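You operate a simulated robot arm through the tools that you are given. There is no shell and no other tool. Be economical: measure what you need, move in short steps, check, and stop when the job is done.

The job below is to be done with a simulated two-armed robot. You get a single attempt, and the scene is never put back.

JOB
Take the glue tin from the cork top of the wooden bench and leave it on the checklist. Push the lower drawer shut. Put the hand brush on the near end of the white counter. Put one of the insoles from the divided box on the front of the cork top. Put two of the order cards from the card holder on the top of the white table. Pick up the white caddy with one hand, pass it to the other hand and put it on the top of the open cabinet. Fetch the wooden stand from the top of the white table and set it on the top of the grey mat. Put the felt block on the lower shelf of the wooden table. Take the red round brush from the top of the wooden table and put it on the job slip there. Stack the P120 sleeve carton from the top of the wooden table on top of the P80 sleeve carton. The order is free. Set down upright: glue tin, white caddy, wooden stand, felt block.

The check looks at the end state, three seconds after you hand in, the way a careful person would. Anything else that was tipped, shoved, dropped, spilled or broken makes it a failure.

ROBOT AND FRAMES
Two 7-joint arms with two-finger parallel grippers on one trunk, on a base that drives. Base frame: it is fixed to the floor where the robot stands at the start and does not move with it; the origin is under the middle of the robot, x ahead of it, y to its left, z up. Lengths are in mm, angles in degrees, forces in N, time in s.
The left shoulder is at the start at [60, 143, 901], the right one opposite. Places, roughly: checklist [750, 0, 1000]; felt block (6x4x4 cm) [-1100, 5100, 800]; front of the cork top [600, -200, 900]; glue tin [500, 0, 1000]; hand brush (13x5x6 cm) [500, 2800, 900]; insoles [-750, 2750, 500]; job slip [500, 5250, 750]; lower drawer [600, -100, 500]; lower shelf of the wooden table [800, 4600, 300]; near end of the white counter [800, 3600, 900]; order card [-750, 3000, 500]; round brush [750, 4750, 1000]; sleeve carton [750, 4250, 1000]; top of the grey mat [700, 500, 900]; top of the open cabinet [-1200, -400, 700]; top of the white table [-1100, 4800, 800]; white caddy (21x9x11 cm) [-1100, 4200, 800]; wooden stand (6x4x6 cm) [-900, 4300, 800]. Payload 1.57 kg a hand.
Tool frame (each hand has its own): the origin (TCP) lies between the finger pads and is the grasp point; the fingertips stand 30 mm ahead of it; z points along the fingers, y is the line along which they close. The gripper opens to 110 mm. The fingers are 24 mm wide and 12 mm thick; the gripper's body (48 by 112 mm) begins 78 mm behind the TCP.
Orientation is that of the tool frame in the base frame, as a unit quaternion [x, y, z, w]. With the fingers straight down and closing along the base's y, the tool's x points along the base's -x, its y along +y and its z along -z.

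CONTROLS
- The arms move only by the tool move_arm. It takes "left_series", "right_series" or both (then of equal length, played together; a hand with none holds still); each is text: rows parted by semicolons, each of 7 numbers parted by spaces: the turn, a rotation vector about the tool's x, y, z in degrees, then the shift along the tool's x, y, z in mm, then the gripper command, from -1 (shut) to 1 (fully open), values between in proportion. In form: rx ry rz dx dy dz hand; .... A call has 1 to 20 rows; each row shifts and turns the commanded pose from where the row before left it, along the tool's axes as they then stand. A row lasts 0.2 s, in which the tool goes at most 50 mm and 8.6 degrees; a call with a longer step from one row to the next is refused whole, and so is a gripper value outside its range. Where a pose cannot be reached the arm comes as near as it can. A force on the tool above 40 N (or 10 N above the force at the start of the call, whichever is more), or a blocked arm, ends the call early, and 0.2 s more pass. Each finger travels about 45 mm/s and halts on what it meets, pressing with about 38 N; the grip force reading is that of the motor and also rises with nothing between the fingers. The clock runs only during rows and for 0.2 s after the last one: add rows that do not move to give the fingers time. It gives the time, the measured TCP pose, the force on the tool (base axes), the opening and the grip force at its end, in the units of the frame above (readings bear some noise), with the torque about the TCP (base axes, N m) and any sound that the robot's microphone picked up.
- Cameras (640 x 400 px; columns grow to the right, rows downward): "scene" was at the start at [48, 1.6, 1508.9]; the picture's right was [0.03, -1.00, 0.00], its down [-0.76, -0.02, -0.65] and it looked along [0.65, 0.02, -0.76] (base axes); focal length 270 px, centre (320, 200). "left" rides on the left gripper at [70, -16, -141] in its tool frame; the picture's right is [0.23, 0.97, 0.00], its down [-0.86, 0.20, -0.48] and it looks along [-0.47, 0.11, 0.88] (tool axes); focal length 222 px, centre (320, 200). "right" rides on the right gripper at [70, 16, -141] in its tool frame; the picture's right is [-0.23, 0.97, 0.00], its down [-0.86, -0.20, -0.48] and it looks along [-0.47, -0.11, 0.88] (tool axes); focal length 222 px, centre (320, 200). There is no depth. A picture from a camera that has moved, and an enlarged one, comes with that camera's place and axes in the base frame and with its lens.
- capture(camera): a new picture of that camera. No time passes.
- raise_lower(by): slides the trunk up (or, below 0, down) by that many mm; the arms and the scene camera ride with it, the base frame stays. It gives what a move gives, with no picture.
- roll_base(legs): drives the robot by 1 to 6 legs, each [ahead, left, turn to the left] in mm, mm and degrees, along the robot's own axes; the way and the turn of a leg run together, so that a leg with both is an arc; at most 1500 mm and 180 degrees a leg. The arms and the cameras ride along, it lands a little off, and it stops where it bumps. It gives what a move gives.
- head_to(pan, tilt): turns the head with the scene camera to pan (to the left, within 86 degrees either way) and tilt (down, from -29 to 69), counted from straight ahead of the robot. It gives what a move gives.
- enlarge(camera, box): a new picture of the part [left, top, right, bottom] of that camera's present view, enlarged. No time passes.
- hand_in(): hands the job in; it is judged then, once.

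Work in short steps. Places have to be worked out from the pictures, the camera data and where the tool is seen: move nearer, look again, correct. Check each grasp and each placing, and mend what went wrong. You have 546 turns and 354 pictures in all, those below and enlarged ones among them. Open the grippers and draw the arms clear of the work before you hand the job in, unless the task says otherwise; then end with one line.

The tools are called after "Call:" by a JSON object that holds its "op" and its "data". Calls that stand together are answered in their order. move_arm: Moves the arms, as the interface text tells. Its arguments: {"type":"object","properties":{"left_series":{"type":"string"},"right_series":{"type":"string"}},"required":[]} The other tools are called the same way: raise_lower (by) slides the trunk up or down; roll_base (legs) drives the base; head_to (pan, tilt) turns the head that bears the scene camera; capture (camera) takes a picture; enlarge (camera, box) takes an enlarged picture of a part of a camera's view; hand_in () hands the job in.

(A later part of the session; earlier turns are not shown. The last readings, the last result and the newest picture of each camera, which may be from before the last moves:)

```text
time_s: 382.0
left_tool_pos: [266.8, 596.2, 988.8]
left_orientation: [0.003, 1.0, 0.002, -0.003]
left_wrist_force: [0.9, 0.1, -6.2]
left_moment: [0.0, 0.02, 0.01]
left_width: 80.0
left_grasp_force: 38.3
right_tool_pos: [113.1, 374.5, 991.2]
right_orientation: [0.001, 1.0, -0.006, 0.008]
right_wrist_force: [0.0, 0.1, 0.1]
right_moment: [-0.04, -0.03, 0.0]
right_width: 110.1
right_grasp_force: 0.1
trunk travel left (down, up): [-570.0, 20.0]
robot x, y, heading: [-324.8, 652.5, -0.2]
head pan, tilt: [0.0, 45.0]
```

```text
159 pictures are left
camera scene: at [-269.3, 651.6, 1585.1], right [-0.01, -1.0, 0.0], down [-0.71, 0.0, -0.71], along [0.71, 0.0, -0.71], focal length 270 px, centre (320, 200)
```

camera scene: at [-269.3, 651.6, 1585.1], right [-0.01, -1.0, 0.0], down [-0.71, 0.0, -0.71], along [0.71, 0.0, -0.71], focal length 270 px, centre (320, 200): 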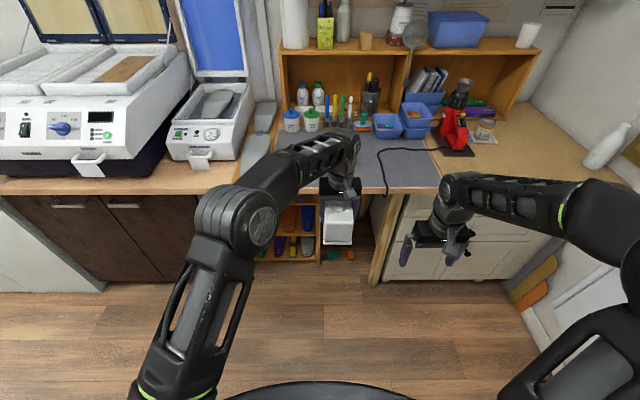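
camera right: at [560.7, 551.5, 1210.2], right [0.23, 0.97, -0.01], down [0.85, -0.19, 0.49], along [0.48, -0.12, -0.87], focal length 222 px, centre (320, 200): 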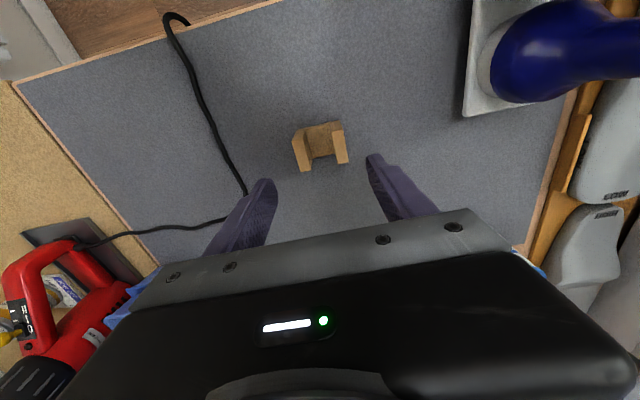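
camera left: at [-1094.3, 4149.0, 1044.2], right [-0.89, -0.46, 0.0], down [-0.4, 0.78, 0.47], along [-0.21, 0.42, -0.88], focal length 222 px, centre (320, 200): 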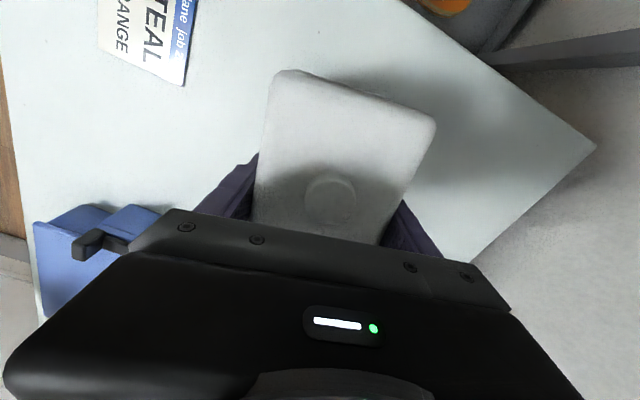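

Left holds the caddy at rel. (591, −56). I push it 50 mm further out, and tilt the right hand ~64° forward at its side position.

Call:
{"op": "move_arm", "data": {"left_series": "0 0 0 -25 0 0 -1;0 0 0 -25 0 0 -1;0 0 0 0 0 0 -1;0 0 0 0 0 0 -1;0 0 0 0 0 0 -1;0 0 0 0 0 0 -1;0 0 0 0 0 0 -1;0 0 0 0 0 0 -1;0 0 0 0 0 0 -1;0 0 0 0 0 0 -1;0 0 0 0 0 0 -1", "right_series": "0 0 0 -35 0 0 1;0 0 0 -35 0 0 1;0 -8 0 0 0 0 1;0 -8 0 0 0 0 1;0 -8 0 0 0 0 1;0 -8 0 0 0 0 1;0 -8 0 0 0 0 1;0 -8 0 0 0 0 1;0 -8 0 0 0 0 1;0 -8 0 0 0 0 1;0 0 0 0 0 0 1"}}

Call:
{"op": "capture", "data": {"camera": "scene"}}

Call:
{"op": "capture", "data": {"camera": "right"}}

```text
time_s: 384.4
left_tool_pos: [301.1, 597.5, 989.0]
left_orientation: [0.004, 1.0, 0.002, -0.002]
left_wrist_force: [-0.6, -0.1, -7.0]
left_moment: [0.02, 0.03, -0.01]
left_width: 79.9
left_grasp_force: 37.6
left hand out of reach, approached as far as the arm can: row 2
right_tool_pos: [183.0, 335.3, 1020.6]
right_orientation: [0.006, 0.915, -0.072, 0.397]
right_wrist_force: [0.1, 0.6, -0.7]
right_moment: [-0.02, -0.01, -0.02]
right_width: 110.1
right_grasp_force: 0.2
right hand out of reach, approached as far as the arm can: row 8, 9, 10
trunk travel left (down, up): [-570.0, 20.0]
robot x, y, heading: [-321.4, 654.2, -0.3]
head pan, tilt: [0.0, 45.0]
```

```text
158 pictures are left
camera scene: at [-269.0, 650.8, 1585.0], right [-0.01, -1.0, 0.0], down [-0.71, 0.0, -0.71], along [0.71, 0.0, -0.71], focal length 270 px, centre (320, 200)
```

scene: 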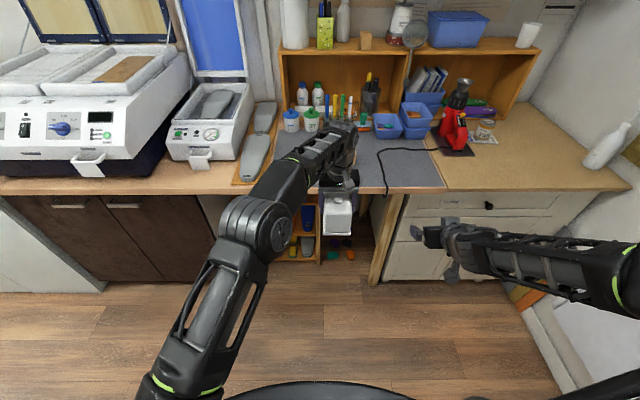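

```text
157 pictures are left
camera right: at [33.1, 367.4, 1061.9], right [0.22, 0.97, 0.04], down [0.22, -0.09, 0.97], along [0.95, -0.21, -0.24], focal length 222 px, centre (320, 200)
```

right: 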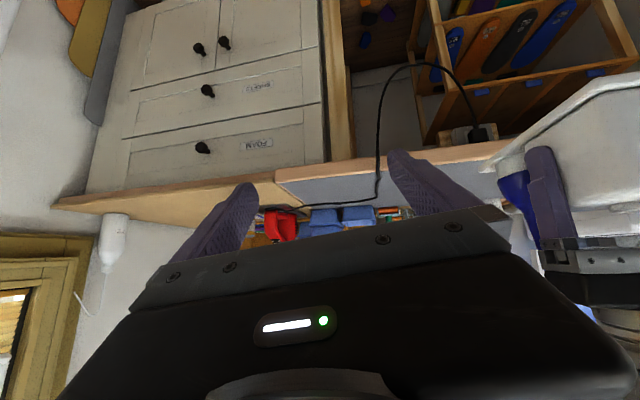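

Left reached rel. 622. I trim the right hand to a clean 45° tilt, raise it, and move it sideways above the caddy's box end.

Call:
{"op": "move_arm", "data": {"right_series": "-4 0.9 1.2 0 0 0 1;-4 0.9 1.2 0 0 0 1;0 0 0 -30 0 -30 1;0 0 0 -30 0 -30 1;0 0 0 0 0 0 1"}}

Call:
{"op": "move_arm", "data": {"right_series": "0 0 0 -4 43.5 4 1;0 0 0 -4 43.5 4 1;0 0 0 -4 43.5 4 1;0 0 0 -4 43.5 4 1;0 0 0 0 0 0 1"}}

Call:
{"op": "capture", "data": {"camera": "scene"}}

Call:
{"op": "capture", "data": {"camera": "right"}}

```text
time_s: 385.6
left_tool_pos: [302.1, 597.3, 988.5]
left_orientation: [0.002, 1.0, 0.002, -0.003]
left_wrist_force: [-0.1, -1.0, -7.4]
left_moment: [0.0, 0.02, 0.0]
left_width: 80.3
left_grasp_force: 38.1
right_tool_pos: [184.2, 333.2, 1088.0]
right_orientation: [-0.002, 0.924, 0.001, 0.383]
right_wrist_force: [0.7, -0.7, 0.5]
right_moment: [-0.01, -0.02, -0.04]
right_width: 109.9
right_grasp_force: 0.1
right hand out of reach, approached as far as the arm can: row 3
trunk travel left (down, up): [-570.0, 20.0]
robot x, y, heading: [-320.4, 650.4, -0.2]
head pan, tilt: [0.0, 45.0]
```

```text
time_s: 386.8
left_tool_pos: [299.6, 596.1, 989.6]
left_orientation: [0.003, 1.0, 0.002, -0.001]
left_wrist_force: [-0.3, -0.7, -6.0]
left_moment: [0.01, 0.03, -0.01]
left_width: 80.1
left_grasp_force: 38.1
right_tool_pos: [206.4, 505.0, 1090.1]
right_orientation: [-0.003, 0.923, 0.001, 0.384]
right_wrist_force: [-0.3, 0.6, -0.4]
right_moment: [0.0, -0.01, -0.02]
right_width: 109.9
right_grasp_force: 0.0
trunk travel left (down, up): [-570.0, 20.0]
robot x, y, heading: [-319.9, 648.9, -0.2]
head pan, tilt: [0.0, 45.0]
```

```text
156 pictures are left
camera scene: at [-268.7, 650.5, 1585.0], right [-0.01, -1.0, 0.0], down [-0.71, 0.0, -0.71], along [0.71, 0.0, -0.71], focal length 270 px, centre (320, 200)
```

scene: 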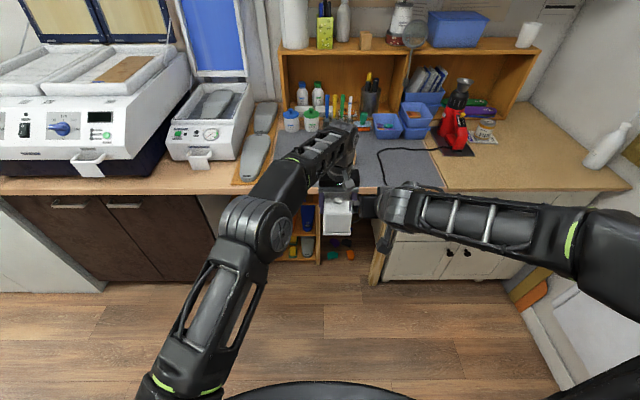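

```text
155 pictures are left
camera right: at [56.2, 521.4, 1140.0], right [0.16, 0.97, 0.16], down [0.26, -0.2, 0.94], along [0.95, -0.11, -0.29], focal length 222 px, centre (320, 200)
```

right: 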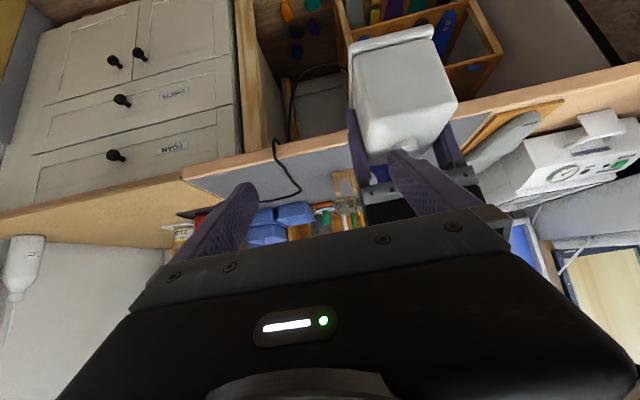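

The right finger would pass close to the left camera housing, so I first back the right hand off 35 mm, then continue sideways to the caddy's centre line.

Call:
{"op": "move_arm", "data": {"right_series": "0 0 0 25 0 -25 1;0 0 0 0 0 0 1"}}

Call:
{"op": "capture", "data": {"camera": "scene"}}

```text
time_s: 387.4
left_tool_pos: [301.9, 597.3, 988.5]
left_orientation: [0.003, 1.0, 0.002, -0.003]
left_wrist_force: [0.6, 0.5, -6.9]
left_moment: [0.01, 0.06, -0.01]
left_width: 80.0
left_grasp_force: 37.5
right_tool_pos: [170.9, 504.4, 1089.5]
right_orientation: [-0.002, 0.924, 0.0, 0.383]
right_wrist_force: [0.5, -0.2, 0.8]
right_moment: [0.03, 0.01, 0.02]
right_width: 109.9
right_grasp_force: 0.1
trunk travel left (down, up): [-570.0, 20.0]
robot x, y, heading: [-319.7, 651.0, -0.2]
head pan, tilt: [0.0, 45.0]
```

```text
154 pictures are left
camera scene: at [-267.1, 651.0, 1584.9], right [-0.01, -1.0, 0.0], down [-0.71, 0.0, -0.71], along [0.71, 0.0, -0.71], focal length 270 px, centre (320, 200)
```

scene: 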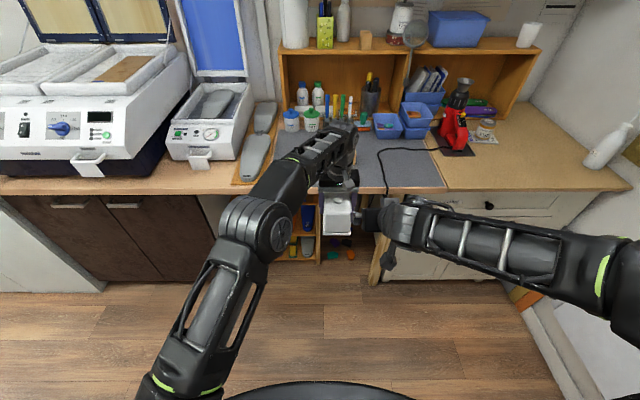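

Reached. I descend here beside/behind the tray's end (tips at x≈192, tray end at 225) to final height.

Call:
{"op": "move_arm", "data": {"right_series": "0 0 0 24 0 24 1;0 0 0 24 0 24 1;0 0 0 24 0 24 1;0 0 0 0 0 0 1"}}

Call:
{"op": "capture", "data": {"camera": "scene"}}

Call:
{"op": "capture", "data": {"camera": "right"}}

```text
time_s: 388.4
left_tool_pos: [301.1, 596.3, 989.1]
left_orientation: [0.003, 1.0, 0.001, -0.001]
left_wrist_force: [-1.2, 0.4, -7.6]
left_moment: [0.03, 0.02, 0.0]
left_width: 79.7
left_grasp_force: 38.2
right_tool_pos: [171.2, 504.3, 984.9]
right_orientation: [-0.002, 0.923, 0.0, 0.384]
right_wrist_force: [-0.3, 0.9, 0.7]
right_moment: [0.0, -0.01, 0.01]
right_width: 109.9
right_grasp_force: 0.1
trunk travel left (down, up): [-570.0, 20.0]
robot x, y, heading: [-322.1, 653.6, -0.1]
head pan, tilt: [0.0, 45.0]
```

```text
153 pictures are left
camera scene: at [-269.1, 651.0, 1585.1], right [-0.01, -1.0, 0.0], down [-0.71, 0.0, -0.71], along [0.71, 0.0, -0.71], focal length 270 px, centre (320, 200)
```

scene: 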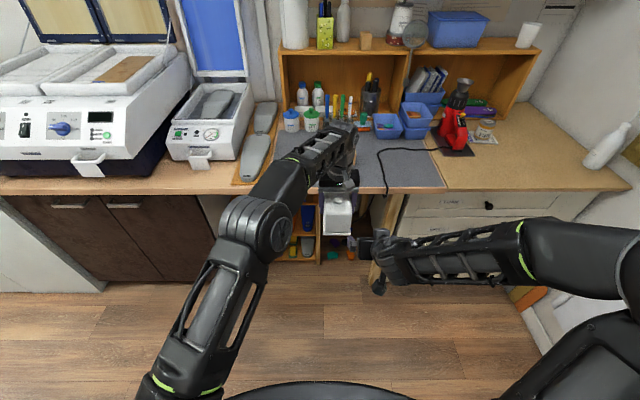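

```text
152 pictures are left
camera right: at [21.0, 520.6, 1036.2], right [0.16, 0.97, 0.16], down [0.26, -0.2, 0.94], along [0.95, -0.11, -0.29], focal length 222 px, centre (320, 200)
```

right: 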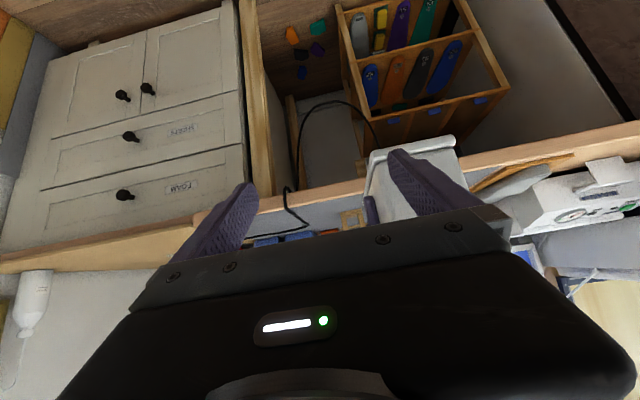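

Reachable. I slide sideways to the centre line, still behind the tray.

Call:
{"op": "move_arm", "data": {"right_series": "0 0 0 0 31 0 1;0 0 0 0 31 0 1;0 0 0 0 30 0 1;0 0 0 0 0 0 1"}}

Call:
{"op": "capture", "data": {"camera": "right"}}

Call:
{"op": "enlarge", "data": {"camera": "scene", "box": [260, 140, 420, 280]}}

```text
time_s: 389.4
left_tool_pos: [299.7, 596.0, 988.4]
left_orientation: [0.003, 1.0, 0.002, -0.002]
left_wrist_force: [0.4, -0.1, -6.4]
left_moment: [0.01, 0.05, -0.01]
left_width: 80.0
left_grasp_force: 37.7
right_tool_pos: [169.5, 597.2, 986.1]
right_orientation: [-0.001, 0.923, 0.0, 0.384]
right_wrist_force: [0.4, 0.3, -0.5]
right_moment: [0.01, -0.02, 0.0]
right_width: 110.1
right_grasp_force: 0.0
trunk travel left (down, up): [-570.0, 20.0]
robot x, y, heading: [-319.9, 648.1, -0.2]
head pan, tilt: [0.0, 45.0]
```

```text
151 pictures are left
camera right: at [19.8, 613.2, 1036.5], right [0.16, 0.97, 0.16], down [0.27, -0.2, 0.94], along [0.95, -0.11, -0.29], focal length 222 px, centre (320, 200)
```

right: 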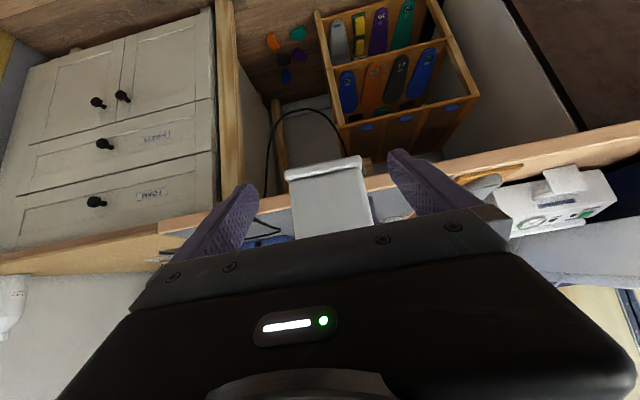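

```text
2.86 times, centred on (340, 210) of scene
camera zoom: at [-268.6, 650.5, 1585.0], right [-0.01, -1.0, 0.0], down [-0.71, 0.0, -0.71], along [0.71, 0.0, -0.71], focal length 773 px, centre (263, 171)
```

zoom: 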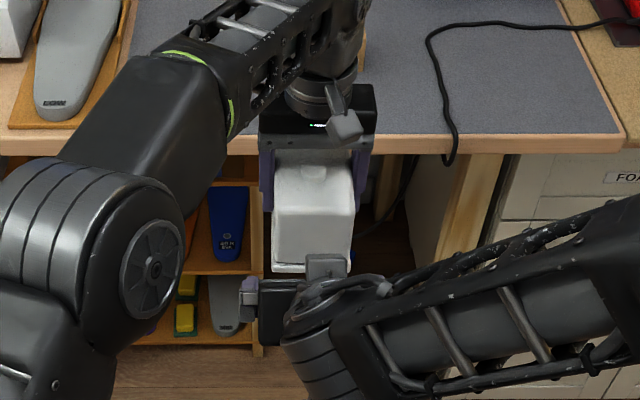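

Box end is centred between the right fingers. I slide forward 74 mm around it.

Call:
{"op": "move_arm", "data": {"right_series": "0 0 0 -14 0 14 1;0 0 0 -14 0 14 1;0 0 0 -14 0 14 1;0 0 0 -10 0 10 1;0 0 0 0 0 0 1"}}

Call:
{"op": "capture", "data": {"camera": "right"}}

Call:
{"op": "enlarge", "data": {"camera": "scene", "box": [260, 140, 420, 280]}}

```text
time_s: 390.6
left_tool_pos: [302.8, 597.0, 989.1]
left_orientation: [0.004, 1.0, 0.001, -0.001]
left_wrist_force: [0.9, 0.3, -7.5]
left_moment: [-0.01, 0.03, -0.01]
left_width: 80.0
left_grasp_force: 37.9
right_tool_pos: [245.0, 596.3, 986.1]
right_orientation: [-0.001, 0.923, 0.0, 0.384]
right_wrist_force: [0.1, -0.3, 0.4]
right_moment: [0.04, -0.03, 0.01]
right_width: 110.0
right_grasp_force: 0.1
trunk travel left (down, up): [-570.0, 20.0]
robot x, y, heading: [-321.8, 653.4, -0.4]
head pan, tilt: [0.0, 45.0]
```

```text
149 pictures are left
camera right: at [95.0, 612.5, 1036.4], right [0.16, 0.97, 0.16], down [0.27, -0.2, 0.94], along [0.95, -0.11, -0.29], focal length 222 px, centre (320, 200)
```

right: 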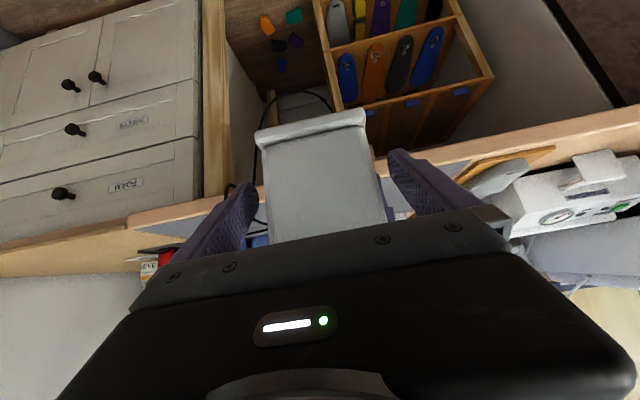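

```text
2.86 times, centred on (340, 210) of scene
camera zoom: at [-268.5, 650.9, 1585.0], right [-0.01, -1.0, 0.0], down [-0.71, 0.0, -0.71], along [0.71, 0.0, -0.71], focal length 773 px, centre (263, 171)
```

zoom: 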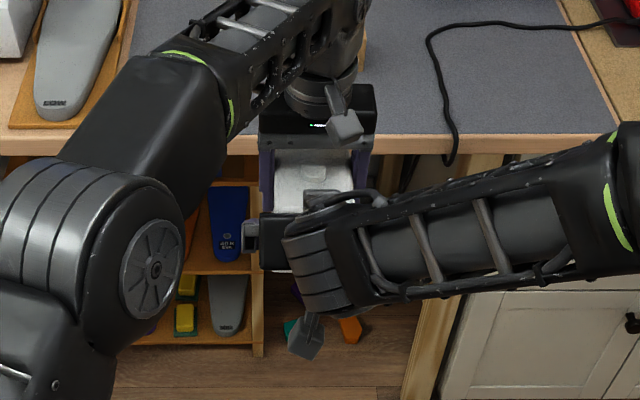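

I nudge 6 mm further, then close the right hand on the box.

Call:
{"op": "move_arm", "data": {"right_series": "0 0 0 -4.2 0 4.2 1;0 0 0 0 0 0 0.8;0 0 0 0 0 0 0.5;0 0 0 0 0 0 -1;0 0 0 0 0 0 -1;0 0 0 0 0 0 -1;0 0 0 0 0 0 -1"}}

```text
time_s: 392.2
left_tool_pos: [301.7, 596.6, 990.0]
left_orientation: [0.002, 1.0, 0.002, -0.002]
left_wrist_force: [0.5, -2.3, -5.5]
left_moment: [0.19, 0.19, 0.31]
left_width: 80.0
left_grasp_force: 38.1
right_tool_pos: [250.1, 596.6, 984.9]
right_orientation: [-0.003, 0.924, 0.001, 0.383]
right_wrist_force: [0.6, 1.9, -0.2]
right_moment: [-0.22, -0.08, -0.23]
right_width: 80.2
right_grasp_force: 38.2
trunk travel left (down, up): [-570.0, 20.0]
robot x, y, heading: [-320.1, 652.1, -0.4]
head pan, tilt: [0.0, 45.0]
```

Both hands now hold it (80 mm each). I open the left just slightly and watch for any droop.

Call:
{"op": "move_arm", "data": {"left_series": "0 0 0 0 0 0 0.5;0 0 0 0 0 0 0.5;0 0 0 0 0 0 0.5", "right_series": "0 0 0 0 0 0 -1;0 0 0 0 0 0 -1;0 0 0 0 0 0 -1"}}

Call:
{"op": "capture", "data": {"camera": "right"}}

Call:
{"op": "capture", "data": {"camera": "left"}}

```text
time_s: 393.0
left_tool_pos: [301.5, 596.3, 988.7]
left_orientation: [0.004, 1.0, 0.001, -0.002]
left_wrist_force: [0.6, 0.8, 0.9]
left_moment: [-0.01, -0.01, -0.05]
left_width: 82.4
left_grasp_force: 0.1
right_tool_pos: [248.7, 597.8, 986.3]
right_orientation: [-0.002, 0.924, 0.0, 0.383]
right_wrist_force: [-0.4, 0.2, -0.6]
right_moment: [0.0, 0.39, 0.03]
right_width: 79.7
right_grasp_force: 38.2
trunk travel left (down, up): [-570.0, 20.0]
robot x, y, heading: [-324.0, 649.9, -0.3]
head pan, tilt: [0.0, 45.0]
```

```text
147 pictures are left
camera right: at [99.9, 612.8, 1036.4], right [0.16, 0.97, 0.16], down [0.27, -0.2, 0.94], along [0.95, -0.11, -0.29], focal length 222 px, centre (320, 200)
```

right: 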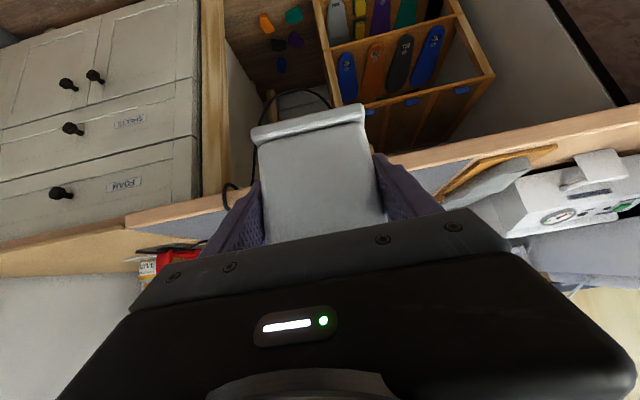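

```text
146 pictures are left
camera left: at [232.0, 579.2, 1130.9], right [-0.22, 0.98, 0.0], down [0.86, 0.19, 0.48], along [0.46, 0.11, -0.88], focal length 222 px, centre (320, 200)
```

left: 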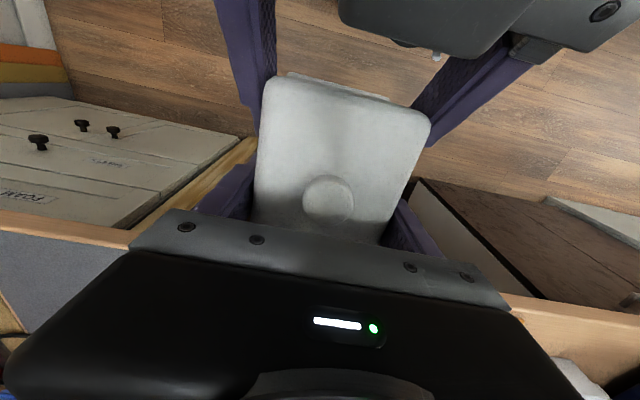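

Stable: the right hand carries it without drooping. I open the left further and lift it away.

Call:
{"op": "move_arm", "data": {"left_series": "0 0 0 0 0 0 0.9;0 0 0 0 0 0 0.9;0 0 0 0 0 -20 0.9;0 0 0 0 0 -30 0.9;0 0 0 0 0 -30 0.9;0 0 0 0 0 -30 0.9;0 0 0 0 0 0 0.9"}}

Call:
{"op": "enlarge", "data": {"camera": "scene", "box": [240, 120, 440, 280]}}

Call:
{"op": "capture", "data": {"camera": "left"}}

```text
time_s: 394.6
left_tool_pos: [303.1, 597.3, 1007.4]
left_orientation: [0.005, 1.0, 0.003, 0.011]
left_wrist_force: [-0.3, -0.4, 0.2]
left_moment: [0.01, 0.03, 0.02]
left_width: 104.6
left_grasp_force: 0.0
left hand out of reach, approached as far as the arm can: row 3, 4, 5, 6
right_tool_pos: [249.3, 597.5, 986.2]
right_orientation: [-0.003, 0.924, 0.001, 0.383]
right_wrist_force: [-0.2, 0.3, -0.4]
right_moment: [0.02, 0.38, 0.0]
right_width: 79.8
right_grasp_force: 37.6
trunk travel left (down, up): [-570.0, 20.0]
robot x, y, heading: [-321.8, 650.2, -0.3]
head pan, tilt: [0.0, 45.0]
```

```text
2.50 times, centred on (340, 200) of scene
camera zoom: at [-267.7, 651.3, 1585.0], right [-0.01, -1.0, 0.0], down [-0.71, 0.0, -0.71], along [0.71, 0.0, -0.71], focal length 676 px, centre (270, 200)
```

zoom: 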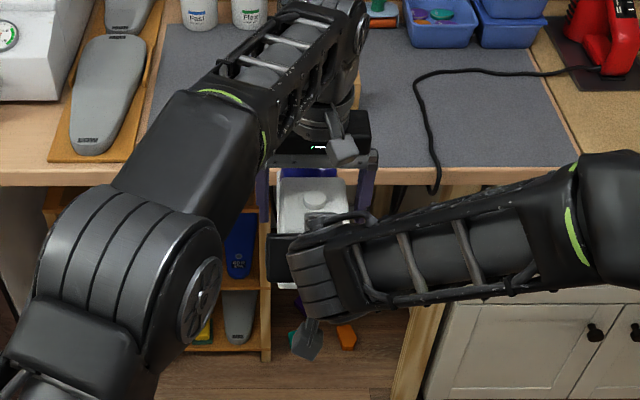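

```text
144 pictures are left
camera left: at [231.0, 580.2, 1147.7], right [-0.22, 0.98, 0.0], down [0.85, 0.19, 0.5], along [0.49, 0.11, -0.87], focal length 222 px, centre (320, 200)
```

left: 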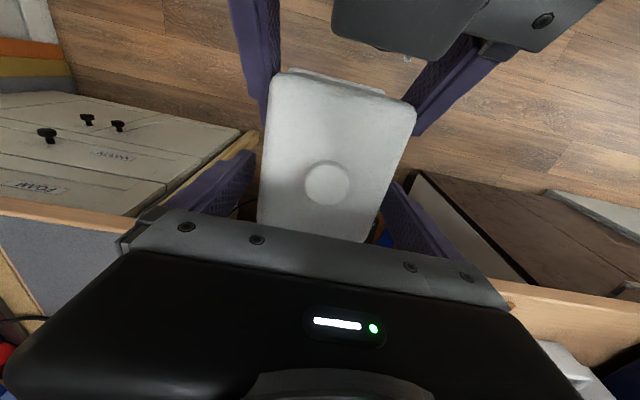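

The left arm is too stretched to rise, so I instead lower the right hand with the caddy straight down.

Call:
{"op": "move_arm", "data": {"right_series": "0 0 0 12 0 12 -1;0 0 0 18 0 18 -1;0 0 0 18 0 18 -1;0 0 0 18 0 18 -1;0 0 0 18 0 18 -1;0 0 0 0 0 0 -1"}}

Call:
{"op": "capture", "data": {"camera": "left"}}

Call:
{"op": "capture", "data": {"camera": "scene"}}

```text
time_s: 396.0
left_tool_pos: [304.0, 596.6, 1007.5]
left_orientation: [0.005, 1.0, 0.003, 0.011]
left_wrist_force: [-0.6, 0.0, -0.1]
left_moment: [0.02, 0.01, -0.02]
left_width: 104.3
left_grasp_force: 0.0
right_tool_pos: [250.6, 597.7, 868.2]
right_orientation: [-0.003, 0.924, 0.001, 0.383]
right_wrist_force: [-0.3, -0.1, -0.4]
right_moment: [0.0, 0.37, 0.01]
right_width: 79.7
right_grasp_force: 38.4
trunk travel left (down, up): [-570.0, 20.0]
robot x, y, heading: [-321.4, 654.6, -0.3]
head pan, tilt: [0.0, 45.0]
```

```text
143 pictures are left
camera left: at [230.3, 579.9, 1148.0], right [-0.22, 0.98, 0.0], down [0.85, 0.19, 0.5], along [0.49, 0.11, -0.87], focal length 222 px, centre (320, 200)
```

left: 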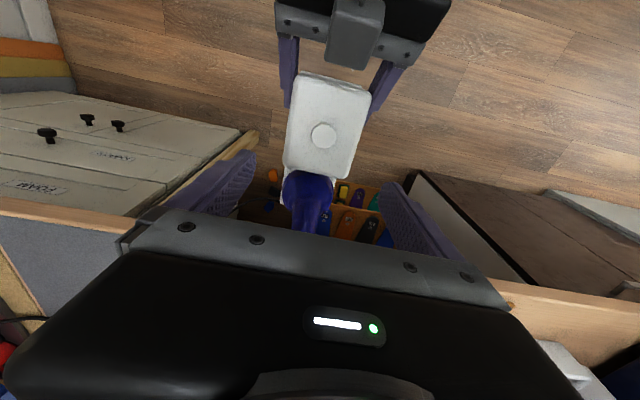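

```text
142 pictures are left
camera scene: at [-268.7, 651.0, 1585.0], right [-0.01, -1.0, 0.0], down [-0.71, 0.0, -0.71], along [0.71, 0.0, -0.71], focal length 270 px, centre (320, 200)
```

scene: 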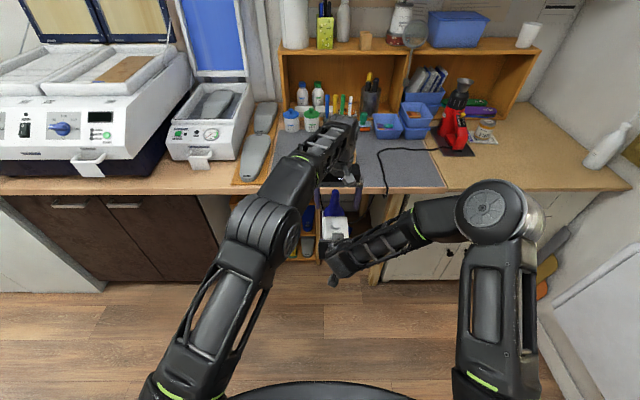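

The left hand is free above the caddy. I swing it out to the left and tuck it.

Call:
{"op": "move_arm", "data": {"left_series": "0 0 0 0 45 0 1;0 0 0 0 45 0 1;0 0 0 10 45 0 1;0 0 0 40 20 0 1;0 0 0 40 20 0 1;0 0 0 40 20 0 1;0 0 0 40 0 -20 1;0 0 0 40 0 -20 1;0 0 0 0 0 0 1"}}

Call:
{"op": "enlarge", "data": {"camera": "scene", "box": [240, 150, 440, 290]}}

Call:
{"op": "capture", "data": {"camera": "right"}}

```text
time_s: 398.0
left_tool_pos: [94.8, 791.8, 1046.7]
left_orientation: [0.002, 1.0, 0.002, -0.002]
left_wrist_force: [0.8, 0.9, 0.4]
left_moment: [0.03, 0.02, 0.02]
left_width: 110.0
left_grasp_force: 0.0
right_tool_pos: [251.9, 596.7, 866.8]
right_orientation: [-0.002, 0.924, 0.001, 0.383]
right_wrist_force: [0.2, 0.4, -0.6]
right_moment: [0.01, 0.39, -0.01]
right_width: 80.0
right_grasp_force: 37.4
trunk travel left (down, up): [-570.0, 20.0]
robot x, y, heading: [-321.6, 650.7, -0.3]
head pan, tilt: [0.0, 45.0]
```

```text
2.86 times, centred on (340, 220) of scene
camera zoom: at [-267.5, 650.7, 1584.9], right [-0.01, -1.0, 0.0], down [-0.71, 0.0, -0.71], along [0.71, 0.0, -0.71], focal length 773 px, centre (263, 143)
```

zoom: 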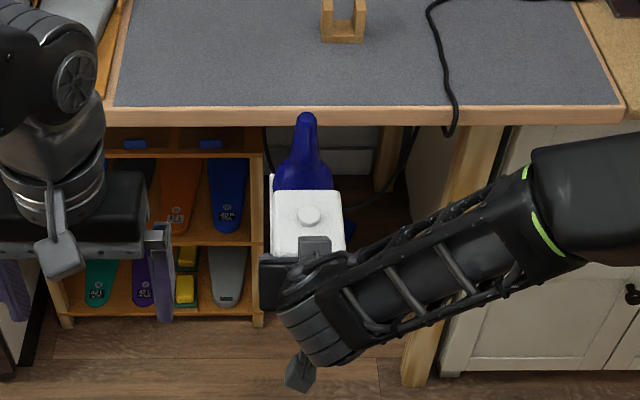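

```text
140 pictures are left
camera right: at [101.9, 612.8, 917.7], right [0.16, 0.97, 0.16], down [0.27, -0.2, 0.94], along [0.95, -0.11, -0.29], focal length 222 px, centre (320, 200)
```

right: 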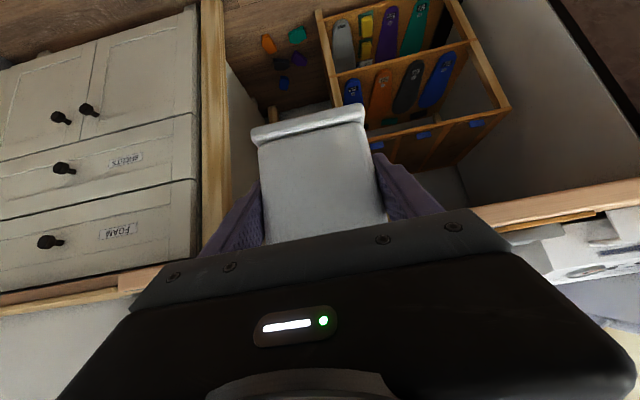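

The caddy hangs level in the right hand. I pull it in a little, then turn right to face the window side (heading −90°) and look toward the cabinet.

Call:
{"op": "move_arm", "data": {"right_series": "0 0 0 18 0 -18 -1;0 0 0 18 0 -18 -1;0 0 0 18 0 -18 -1;0 0 0 0 0 0 -1"}}

Call:
{"op": "roll_base", "data": {"legs": [[0, 0, -90]]}}

Call:
{"op": "head_to", "data": {"pan": -50, "tilt": 40}}

Call:
{"op": "capture", "data": {"camera": "scene"}}

```text
time_s: 399.0
left_tool_pos: [95.3, 792.6, 1046.4]
left_orientation: [0.003, 1.0, 0.001, -0.003]
left_wrist_force: [0.5, -0.4, 0.1]
left_moment: [-0.01, 0.0, -0.01]
left_width: 110.1
left_grasp_force: 0.0
right_tool_pos: [173.6, 597.4, 866.8]
right_orientation: [-0.002, 0.924, 0.0, 0.383]
right_wrist_force: [-0.7, 0.3, -0.6]
right_moment: [0.0, 0.36, 0.0]
right_width: 79.6
right_grasp_force: 38.1
trunk travel left (down, up): [-570.0, 20.0]
robot x, y, heading: [-321.8, 649.2, -0.4]
head pan, tilt: [0.0, 45.0]
```

```text
time_s: 403.3
left_tool_pos: [-190.3, 233.2, 1045.6]
left_orientation: [0.718, 0.696, 0.003, -0.001]
left_wrist_force: [0.9, -0.6, 0.2]
left_moment: [-0.01, 0.01, 0.0]
left_width: 109.8
left_grasp_force: 0.1
right_tool_pos: [-389.2, 158.8, 866.5]
right_orientation: [0.66, 0.646, -0.274, 0.268]
right_wrist_force: [0.1, 0.4, -1.0]
right_moment: [0.36, -0.05, 0.06]
right_width: 79.8
right_grasp_force: 37.8
trunk travel left (down, up): [-570.0, 20.0]
robot x, y, heading: [-322.1, 651.6, -91.8]
head pan, tilt: [0.0, 45.0]
```

```text
time_s: 404.5
left_tool_pos: [-190.4, 231.7, 1047.5]
left_orientation: [0.718, 0.696, 0.003, -0.001]
left_wrist_force: [0.0, -0.6, 0.6]
left_moment: [-0.01, 0.02, -0.03]
left_width: 110.1
left_grasp_force: 0.1
right_tool_pos: [-389.4, 157.2, 865.8]
right_orientation: [0.66, 0.646, -0.274, 0.268]
right_wrist_force: [0.2, -0.7, 0.2]
right_moment: [0.39, -0.04, -0.03]
right_width: 79.9
right_grasp_force: 38.0
trunk travel left (down, up): [-570.0, 20.0]
robot x, y, heading: [-318.3, 650.7, -92.1]
head pan, tilt: [-50.0, 40.0]
```

```text
139 pictures are left
camera scene: at [-386.5, 627.9, 1592.3], right [-0.62, 0.79, 0.0], down [0.5, 0.4, -0.77], along [-0.6, -0.47, -0.64], focal length 270 px, centre (320, 200)
```

scene: 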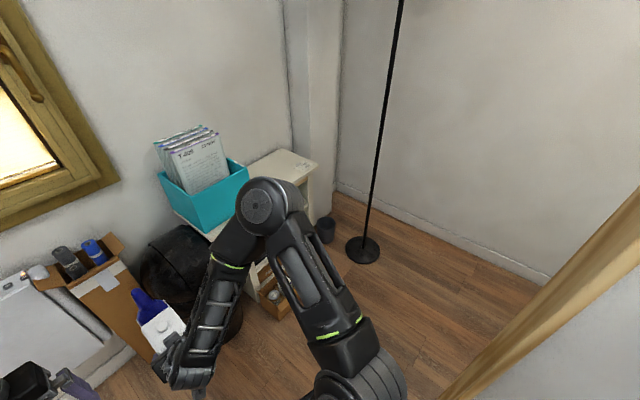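

The cabinet stands along the window wall, its free top part near (−1300, −380), a floor lamp base near (−1615, 70). I square the heading, go forward to y≈400 and strafe right past the partition's end.

Call:
{"op": "roll_base", "data": {"legs": [[0, 0, 2], [250, 0, 0], [0, -500, 0]]}}

Call:
{"op": "head_to", "data": {"pan": -25, "tilt": 45}}

Call:
{"op": "capture", "data": {"camera": "scene"}}

```text
time_s: 409.2
left_tool_pos: [-670.4, -13.8, 1045.8]
left_orientation: [0.705, 0.709, 0.002, 0.0]
left_wrist_force: [-0.6, -1.3, 0.2]
left_moment: [-0.02, -0.02, 0.04]
left_width: 109.7
left_grasp_force: 0.0
right_tool_pos: [-866.6, -94.5, 867.3]
right_orientation: [0.648, 0.658, -0.27, 0.273]
right_wrist_force: [0.3, -0.7, -0.4]
right_moment: [-0.02, -0.01, 0.05]
right_width: 0.0
right_grasp_force: 21.0
trunk travel left (down, up): [-570.0, 20.0]
robot x, y, heading: [-815.8, 399.3, -89.9]
head pan, tilt: [-50.0, 40.0]
heard: snap
```

```text
time_s: 410.1
left_tool_pos: [-670.0, -14.2, 1047.7]
left_orientation: [0.705, 0.71, 0.002, 0.0]
left_wrist_force: [0.2, -0.5, -0.5]
left_moment: [-0.02, 0.0, -0.04]
left_width: 109.7
left_grasp_force: 0.1
right_tool_pos: [-866.0, -95.6, 866.4]
right_orientation: [0.649, 0.657, -0.271, 0.272]
right_wrist_force: [-0.7, -0.3, -0.1]
right_moment: [-0.01, -0.01, -0.01]
right_width: 0.1
right_grasp_force: 21.3
trunk travel left (down, up): [-570.0, 20.0]
robot x, y, heading: [-814.5, 402.0, -89.8]
head pan, tilt: [-25.0, 45.0]
```

```text
138 pictures are left
camera scene: at [-849.3, 355.6, 1585.1], right [-0.91, 0.42, 0.0], down [0.3, 0.64, -0.71], along [-0.3, -0.64, -0.71], focal length 270 px, centre (320, 200)
```

scene: 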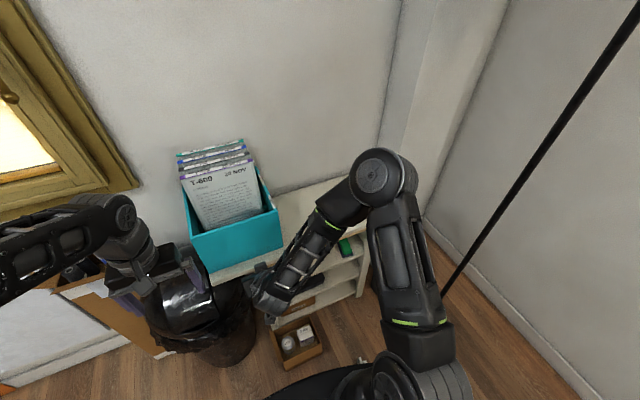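

The right hand is empty and a "snap" was heard: the caddy has been lost. I look for it.

Call:
{"op": "head_to", "data": {"pan": 35, "tilt": 50}}

Call:
{"op": "capture", "data": {"camera": "scene"}}

Call:
{"op": "capture", "data": {"camera": "left"}}

Call:
{"op": "capture", "data": {"camera": "right"}}

```text
time_s: 411.4
left_tool_pos: [-669.9, -13.3, 1047.0]
left_orientation: [0.705, 0.709, 0.002, 0.0]
left_wrist_force: [-0.3, 0.6, -0.3]
left_moment: [-0.02, -0.01, -0.02]
left_width: 109.9
left_grasp_force: 0.0
right_tool_pos: [-865.5, -95.2, 868.0]
right_orientation: [0.648, 0.659, -0.269, 0.273]
right_wrist_force: [0.2, 0.1, 0.4]
right_moment: [-0.01, -0.01, 0.0]
right_width: 0.1
right_grasp_force: 21.8
trunk travel left (down, up): [-570.0, 20.0]
robot x, y, heading: [-816.7, 396.9, -89.8]
head pan, tilt: [35.0, 50.0]
```

```text
137 pictures are left
camera scene: at [-770.8, 366.6, 1578.1], right [-0.82, -0.58, 0.0], down [-0.44, 0.63, -0.64], along [0.37, -0.52, -0.77], focal length 270 px, centre (320, 200)
```

scene: 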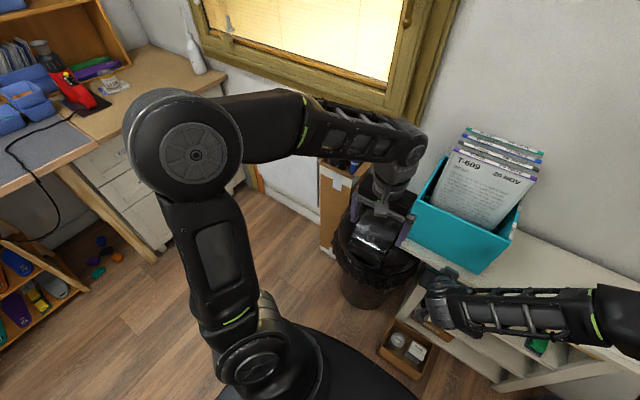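

```text
136 pictures are left
camera left: at [-687.7, 54.5, 1188.6], right [0.97, 0.23, 0.0], down [0.2, -0.86, 0.48], along [0.11, -0.46, -0.88], focal length 222 px, centre (320, 200)
```

left: 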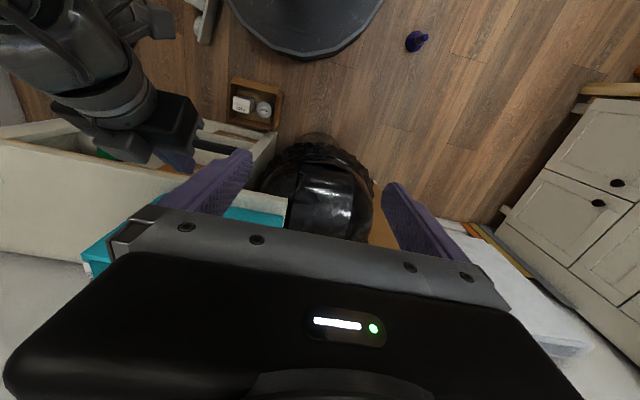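

```text
135 pictures are left
camera right: at [-851.4, 54.9, 917.4], right [0.98, -0.15, 0.16], down [-0.19, -0.27, 0.94], along [-0.1, -0.95, -0.29], focal length 222 px, centre (320, 200)
```

right: 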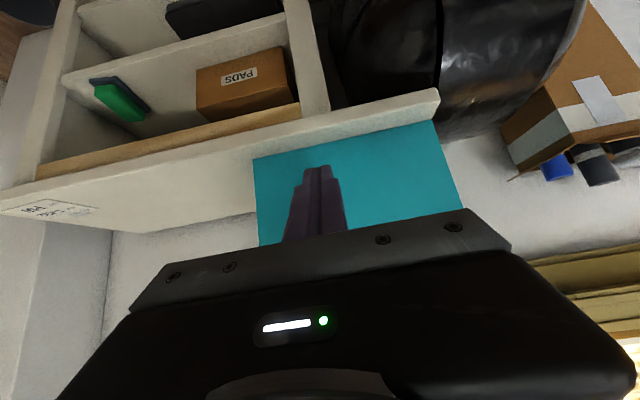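

The caddy fell: I see the blue bottle on the floor near (−325, 300) and something pale near (−1200, 180). I look closer.

Call:
{"op": "enlarge", "data": {"camera": "left", "box": [120, 0, 480, 130]}}

Call:
{"op": "head_to", "data": {"pan": -70, "tilt": 60}}

Call:
{"op": "capture", "data": {"camera": "scene"}}

Call:
{"op": "head_to", "data": {"pan": 80, "tilt": 60}}

Call:
{"op": "capture", "data": {"camera": "scene"}}

```text
1.78 times, centred on (300, 65) of left
camera zoom: at [-687.7, 54.5, 1188.6], right [0.97, 0.23, 0.0], down [0.2, -0.86, 0.48], along [0.11, -0.46, -0.88], focal length 395 px, centre (356, 440)
```

zoom: 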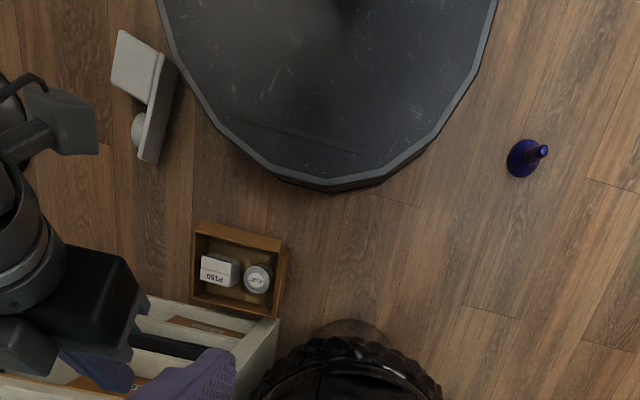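

```text
time_s: 413.2
left_tool_pos: [-670.6, -13.6, 1046.4]
left_orientation: [0.706, 0.708, 0.002, 0.0]
left_wrist_force: [0.1, -0.3, 0.7]
left_moment: [-0.01, 0.05, 0.01]
left_width: 109.9
left_grasp_force: 0.1
right_tool_pos: [-865.3, -95.7, 867.6]
right_orientation: [0.648, 0.658, -0.269, 0.273]
right_wrist_force: [0.4, 0.1, 0.2]
right_moment: [0.01, 0.0, 0.02]
right_width: 0.0
right_grasp_force: 21.6
trunk travel left (down, up): [-570.0, 20.0]
robot x, y, heading: [-815.3, 402.8, -89.5]
head pan, tilt: [-70.0, 60.0]
```

```text
133 pictures are left
camera scene: at [-877.7, 406.3, 1565.6], right [-0.35, 0.94, 0.0], down [0.81, 0.3, -0.5], along [-0.47, -0.17, -0.87], focal length 270 px, centre (320, 200)
```

scene: 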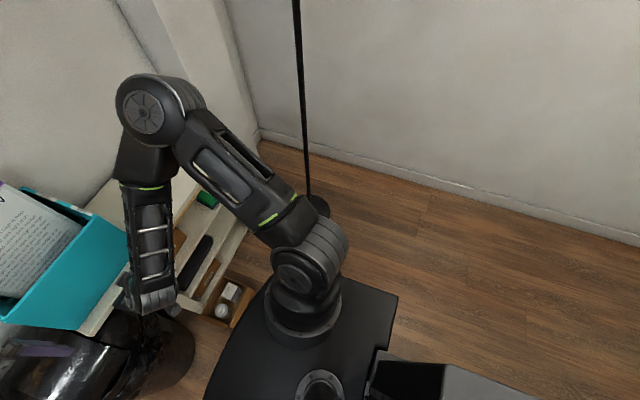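

```text
time_s: 415.6
left_tool_pos: [-669.8, -13.4, 1047.0]
left_orientation: [0.705, 0.709, 0.002, -0.001]
left_wrist_force: [0.1, -0.1, 0.0]
left_moment: [0.01, 0.01, 0.03]
left_width: 109.9
left_grasp_force: 0.0
right_tool_pos: [-866.0, -93.9, 866.7]
right_orientation: [0.648, 0.658, -0.269, 0.273]
right_wrist_force: [0.1, 0.0, 0.3]
right_moment: [0.05, 0.01, -0.01]
right_width: 0.2
right_grasp_force: 21.1
trunk travel left (down, up): [-570.0, 20.0]
robot x, y, heading: [-813.3, 402.1, -89.7]
head pan, tilt: [80.0, 60.0]
```

```text
132 pictures are left
camera scene: at [-749.5, 418.2, 1565.6], right [-0.17, -0.99, 0.0], down [-0.85, 0.15, -0.5], along [0.49, -0.08, -0.87], focal length 270 px, centre (320, 200)
```

scene: 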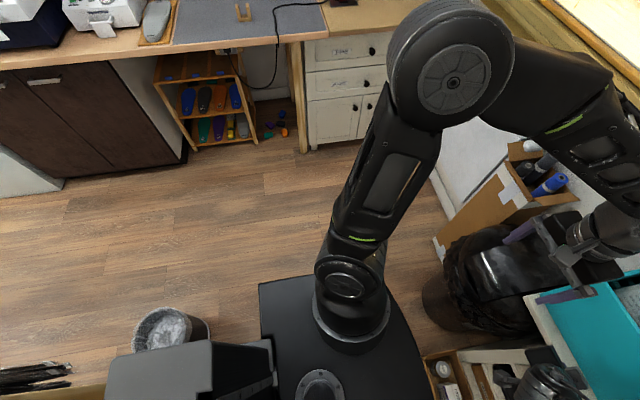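

The caddy lies on its side at about (−1190, 190), next to my base; the bottle came off and lies near (−325, 300). I'll try to recover both. I turn right 45° so the right hand can reach the caddy, and straighten the right hand.

Call:
{"op": "roll_base", "data": {"legs": [[0, 0, -45]]}}

Call:
{"op": "move_arm", "data": {"right_series": "0 8 0 0 0 0 1;0 8 0 0 0 0 1;0 8 0 0 0 0 1;0 8 0 0 0 0 1;0 8 0 0 0 0 1;0 5 0 0 0 0 1;0 0 0 0 -30 0 1;0 0 0 0 -30 0 1;0 0 0 0 0 0 1"}}

Call:
{"op": "head_to", "data": {"pan": -15, "tilt": 60}}

Call:
{"op": "capture", "data": {"camera": "scene"}}

Call:
{"op": "capture", "data": {"camera": "right"}}

```text
time_s: 418.0
left_tool_pos: [-998.8, 2.7, 1047.1]
left_orientation: [0.92, 0.393, 0.003, 0.001]
left_wrist_force: [-1.2, 0.2, -0.6]
left_moment: [-0.02, -0.01, 0.02]
left_width: 110.0
left_grasp_force: 0.1
right_tool_pos: [-1194.8, 78.7, 865.5]
right_orientation: [0.848, 0.367, -0.352, 0.152]
right_wrist_force: [-0.9, -0.5, -0.2]
right_moment: [-0.01, -0.01, 0.04]
right_width: 0.0
right_grasp_force: 21.5
trunk travel left (down, up): [-570.0, 20.0]
robot x, y, heading: [-815.0, 401.6, -133.8]
head pan, tilt: [80.0, 60.0]
```

```text
time_s: 420.0
left_tool_pos: [-998.6, 1.4, 1046.8]
left_orientation: [0.92, 0.392, 0.002, 0.001]
left_wrist_force: [0.1, -0.8, -0.1]
left_moment: [0.01, 0.01, -0.01]
left_width: 109.9
left_grasp_force: 0.1
right_tool_pos: [-1240.1, 119.3, 868.7]
right_orientation: [0.917, 0.398, -0.001, -0.001]
right_wrist_force: [-0.4, -0.1, -0.1]
right_moment: [0.01, 0.0, -0.01]
right_width: 110.1
right_grasp_force: 0.1
trunk travel left (down, up): [-570.0, 20.0]
robot x, y, heading: [-816.4, 398.8, -133.6]
head pan, tilt: [80.0, 60.0]
```

```text
time_s: 421.7
left_tool_pos: [-997.2, 1.6, 1046.8]
left_orientation: [0.919, 0.393, 0.002, 0.0]
left_wrist_force: [0.0, 0.1, 0.3]
left_moment: [0.0, -0.01, 0.02]
left_width: 110.0
left_grasp_force: 0.0
right_tool_pos: [-1240.5, 118.5, 867.4]
right_orientation: [0.917, 0.398, -0.001, 0.0]
right_wrist_force: [-0.9, -0.8, -0.5]
right_moment: [-0.01, 0.0, -0.02]
right_width: 110.0
right_grasp_force: 0.0
trunk travel left (down, up): [-570.0, 20.0]
robot x, y, heading: [-818.3, 403.5, -134.1]
head pan, tilt: [-15.0, 60.0]
```

```text
131 pictures are left
camera scene: at [-851.4, 386.5, 1565.6], right [-0.52, 0.85, 0.0], down [0.74, 0.45, -0.5], along [-0.43, -0.26, -0.87], focal length 270 px, centre (320, 200)
```

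scene: 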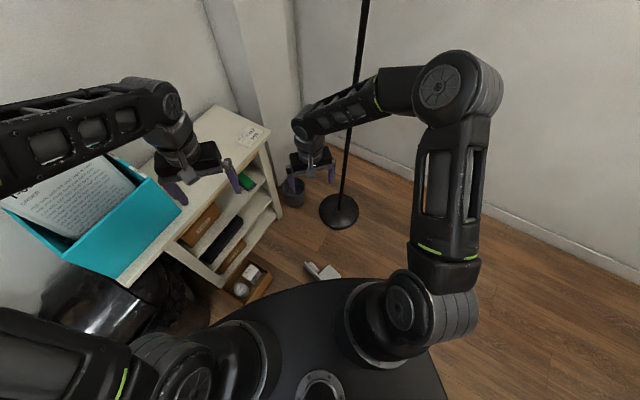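

```text
130 pictures are left
camera right: at [-1181.2, 159.9, 1008.5], right [0.56, -0.83, 0.0], down [-0.73, -0.49, 0.48], along [-0.4, -0.27, -0.88], focal length 222 px, centre (320, 200)
```

right: 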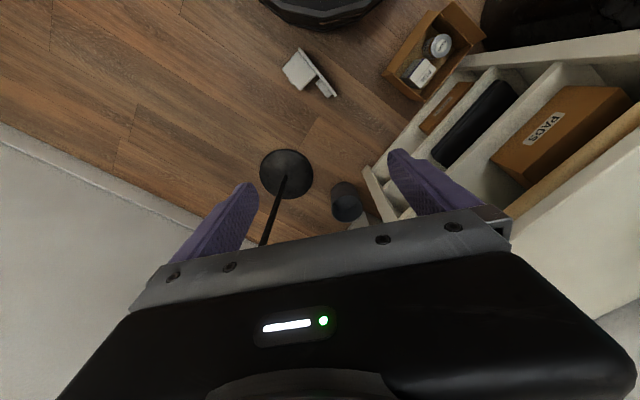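

Call:
{"op": "enlarge", "data": {"camera": "right", "box": [260, 30, 360, 110]}}

Call:
{"op": "enlarge", "data": {"camera": "scene", "box": [180, 90, 360, 300]}}

```text
5.00 times, centred on (310, 70) of right
camera zoom: at [-1181.2, 159.9, 1008.5], right [0.56, -0.83, 0.0], down [-0.73, -0.49, 0.48], along [-0.4, -0.27, -0.88], focal length 1111 px, centre (370, 850)
```

zoom: 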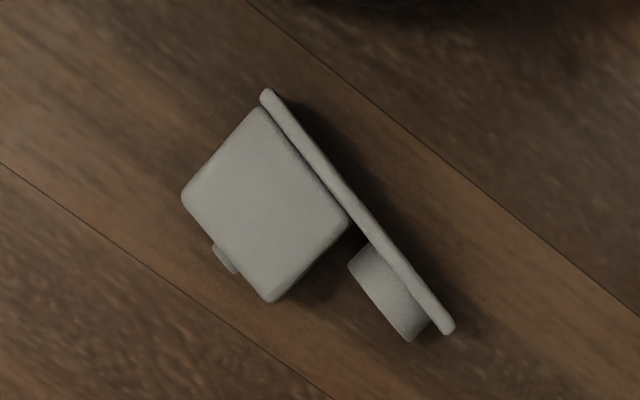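

```text
1.90 times, centred on (270, 195) of scene
camera zoom: at [-851.4, 386.5, 1565.6], right [-0.52, 0.85, 0.0], down [0.74, 0.45, -0.5], along [-0.43, -0.26, -0.87], focal length 515 px, centre (415, 210)
```

zoom: 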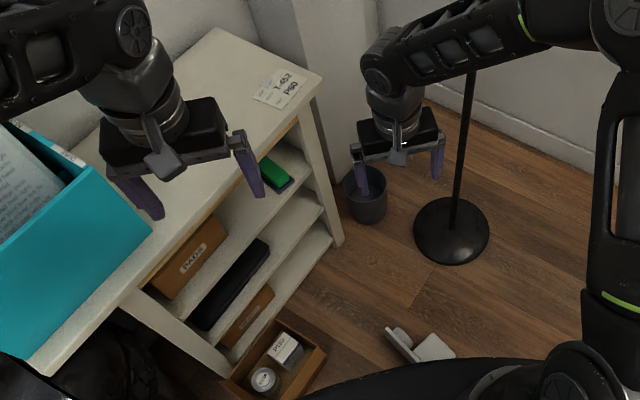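

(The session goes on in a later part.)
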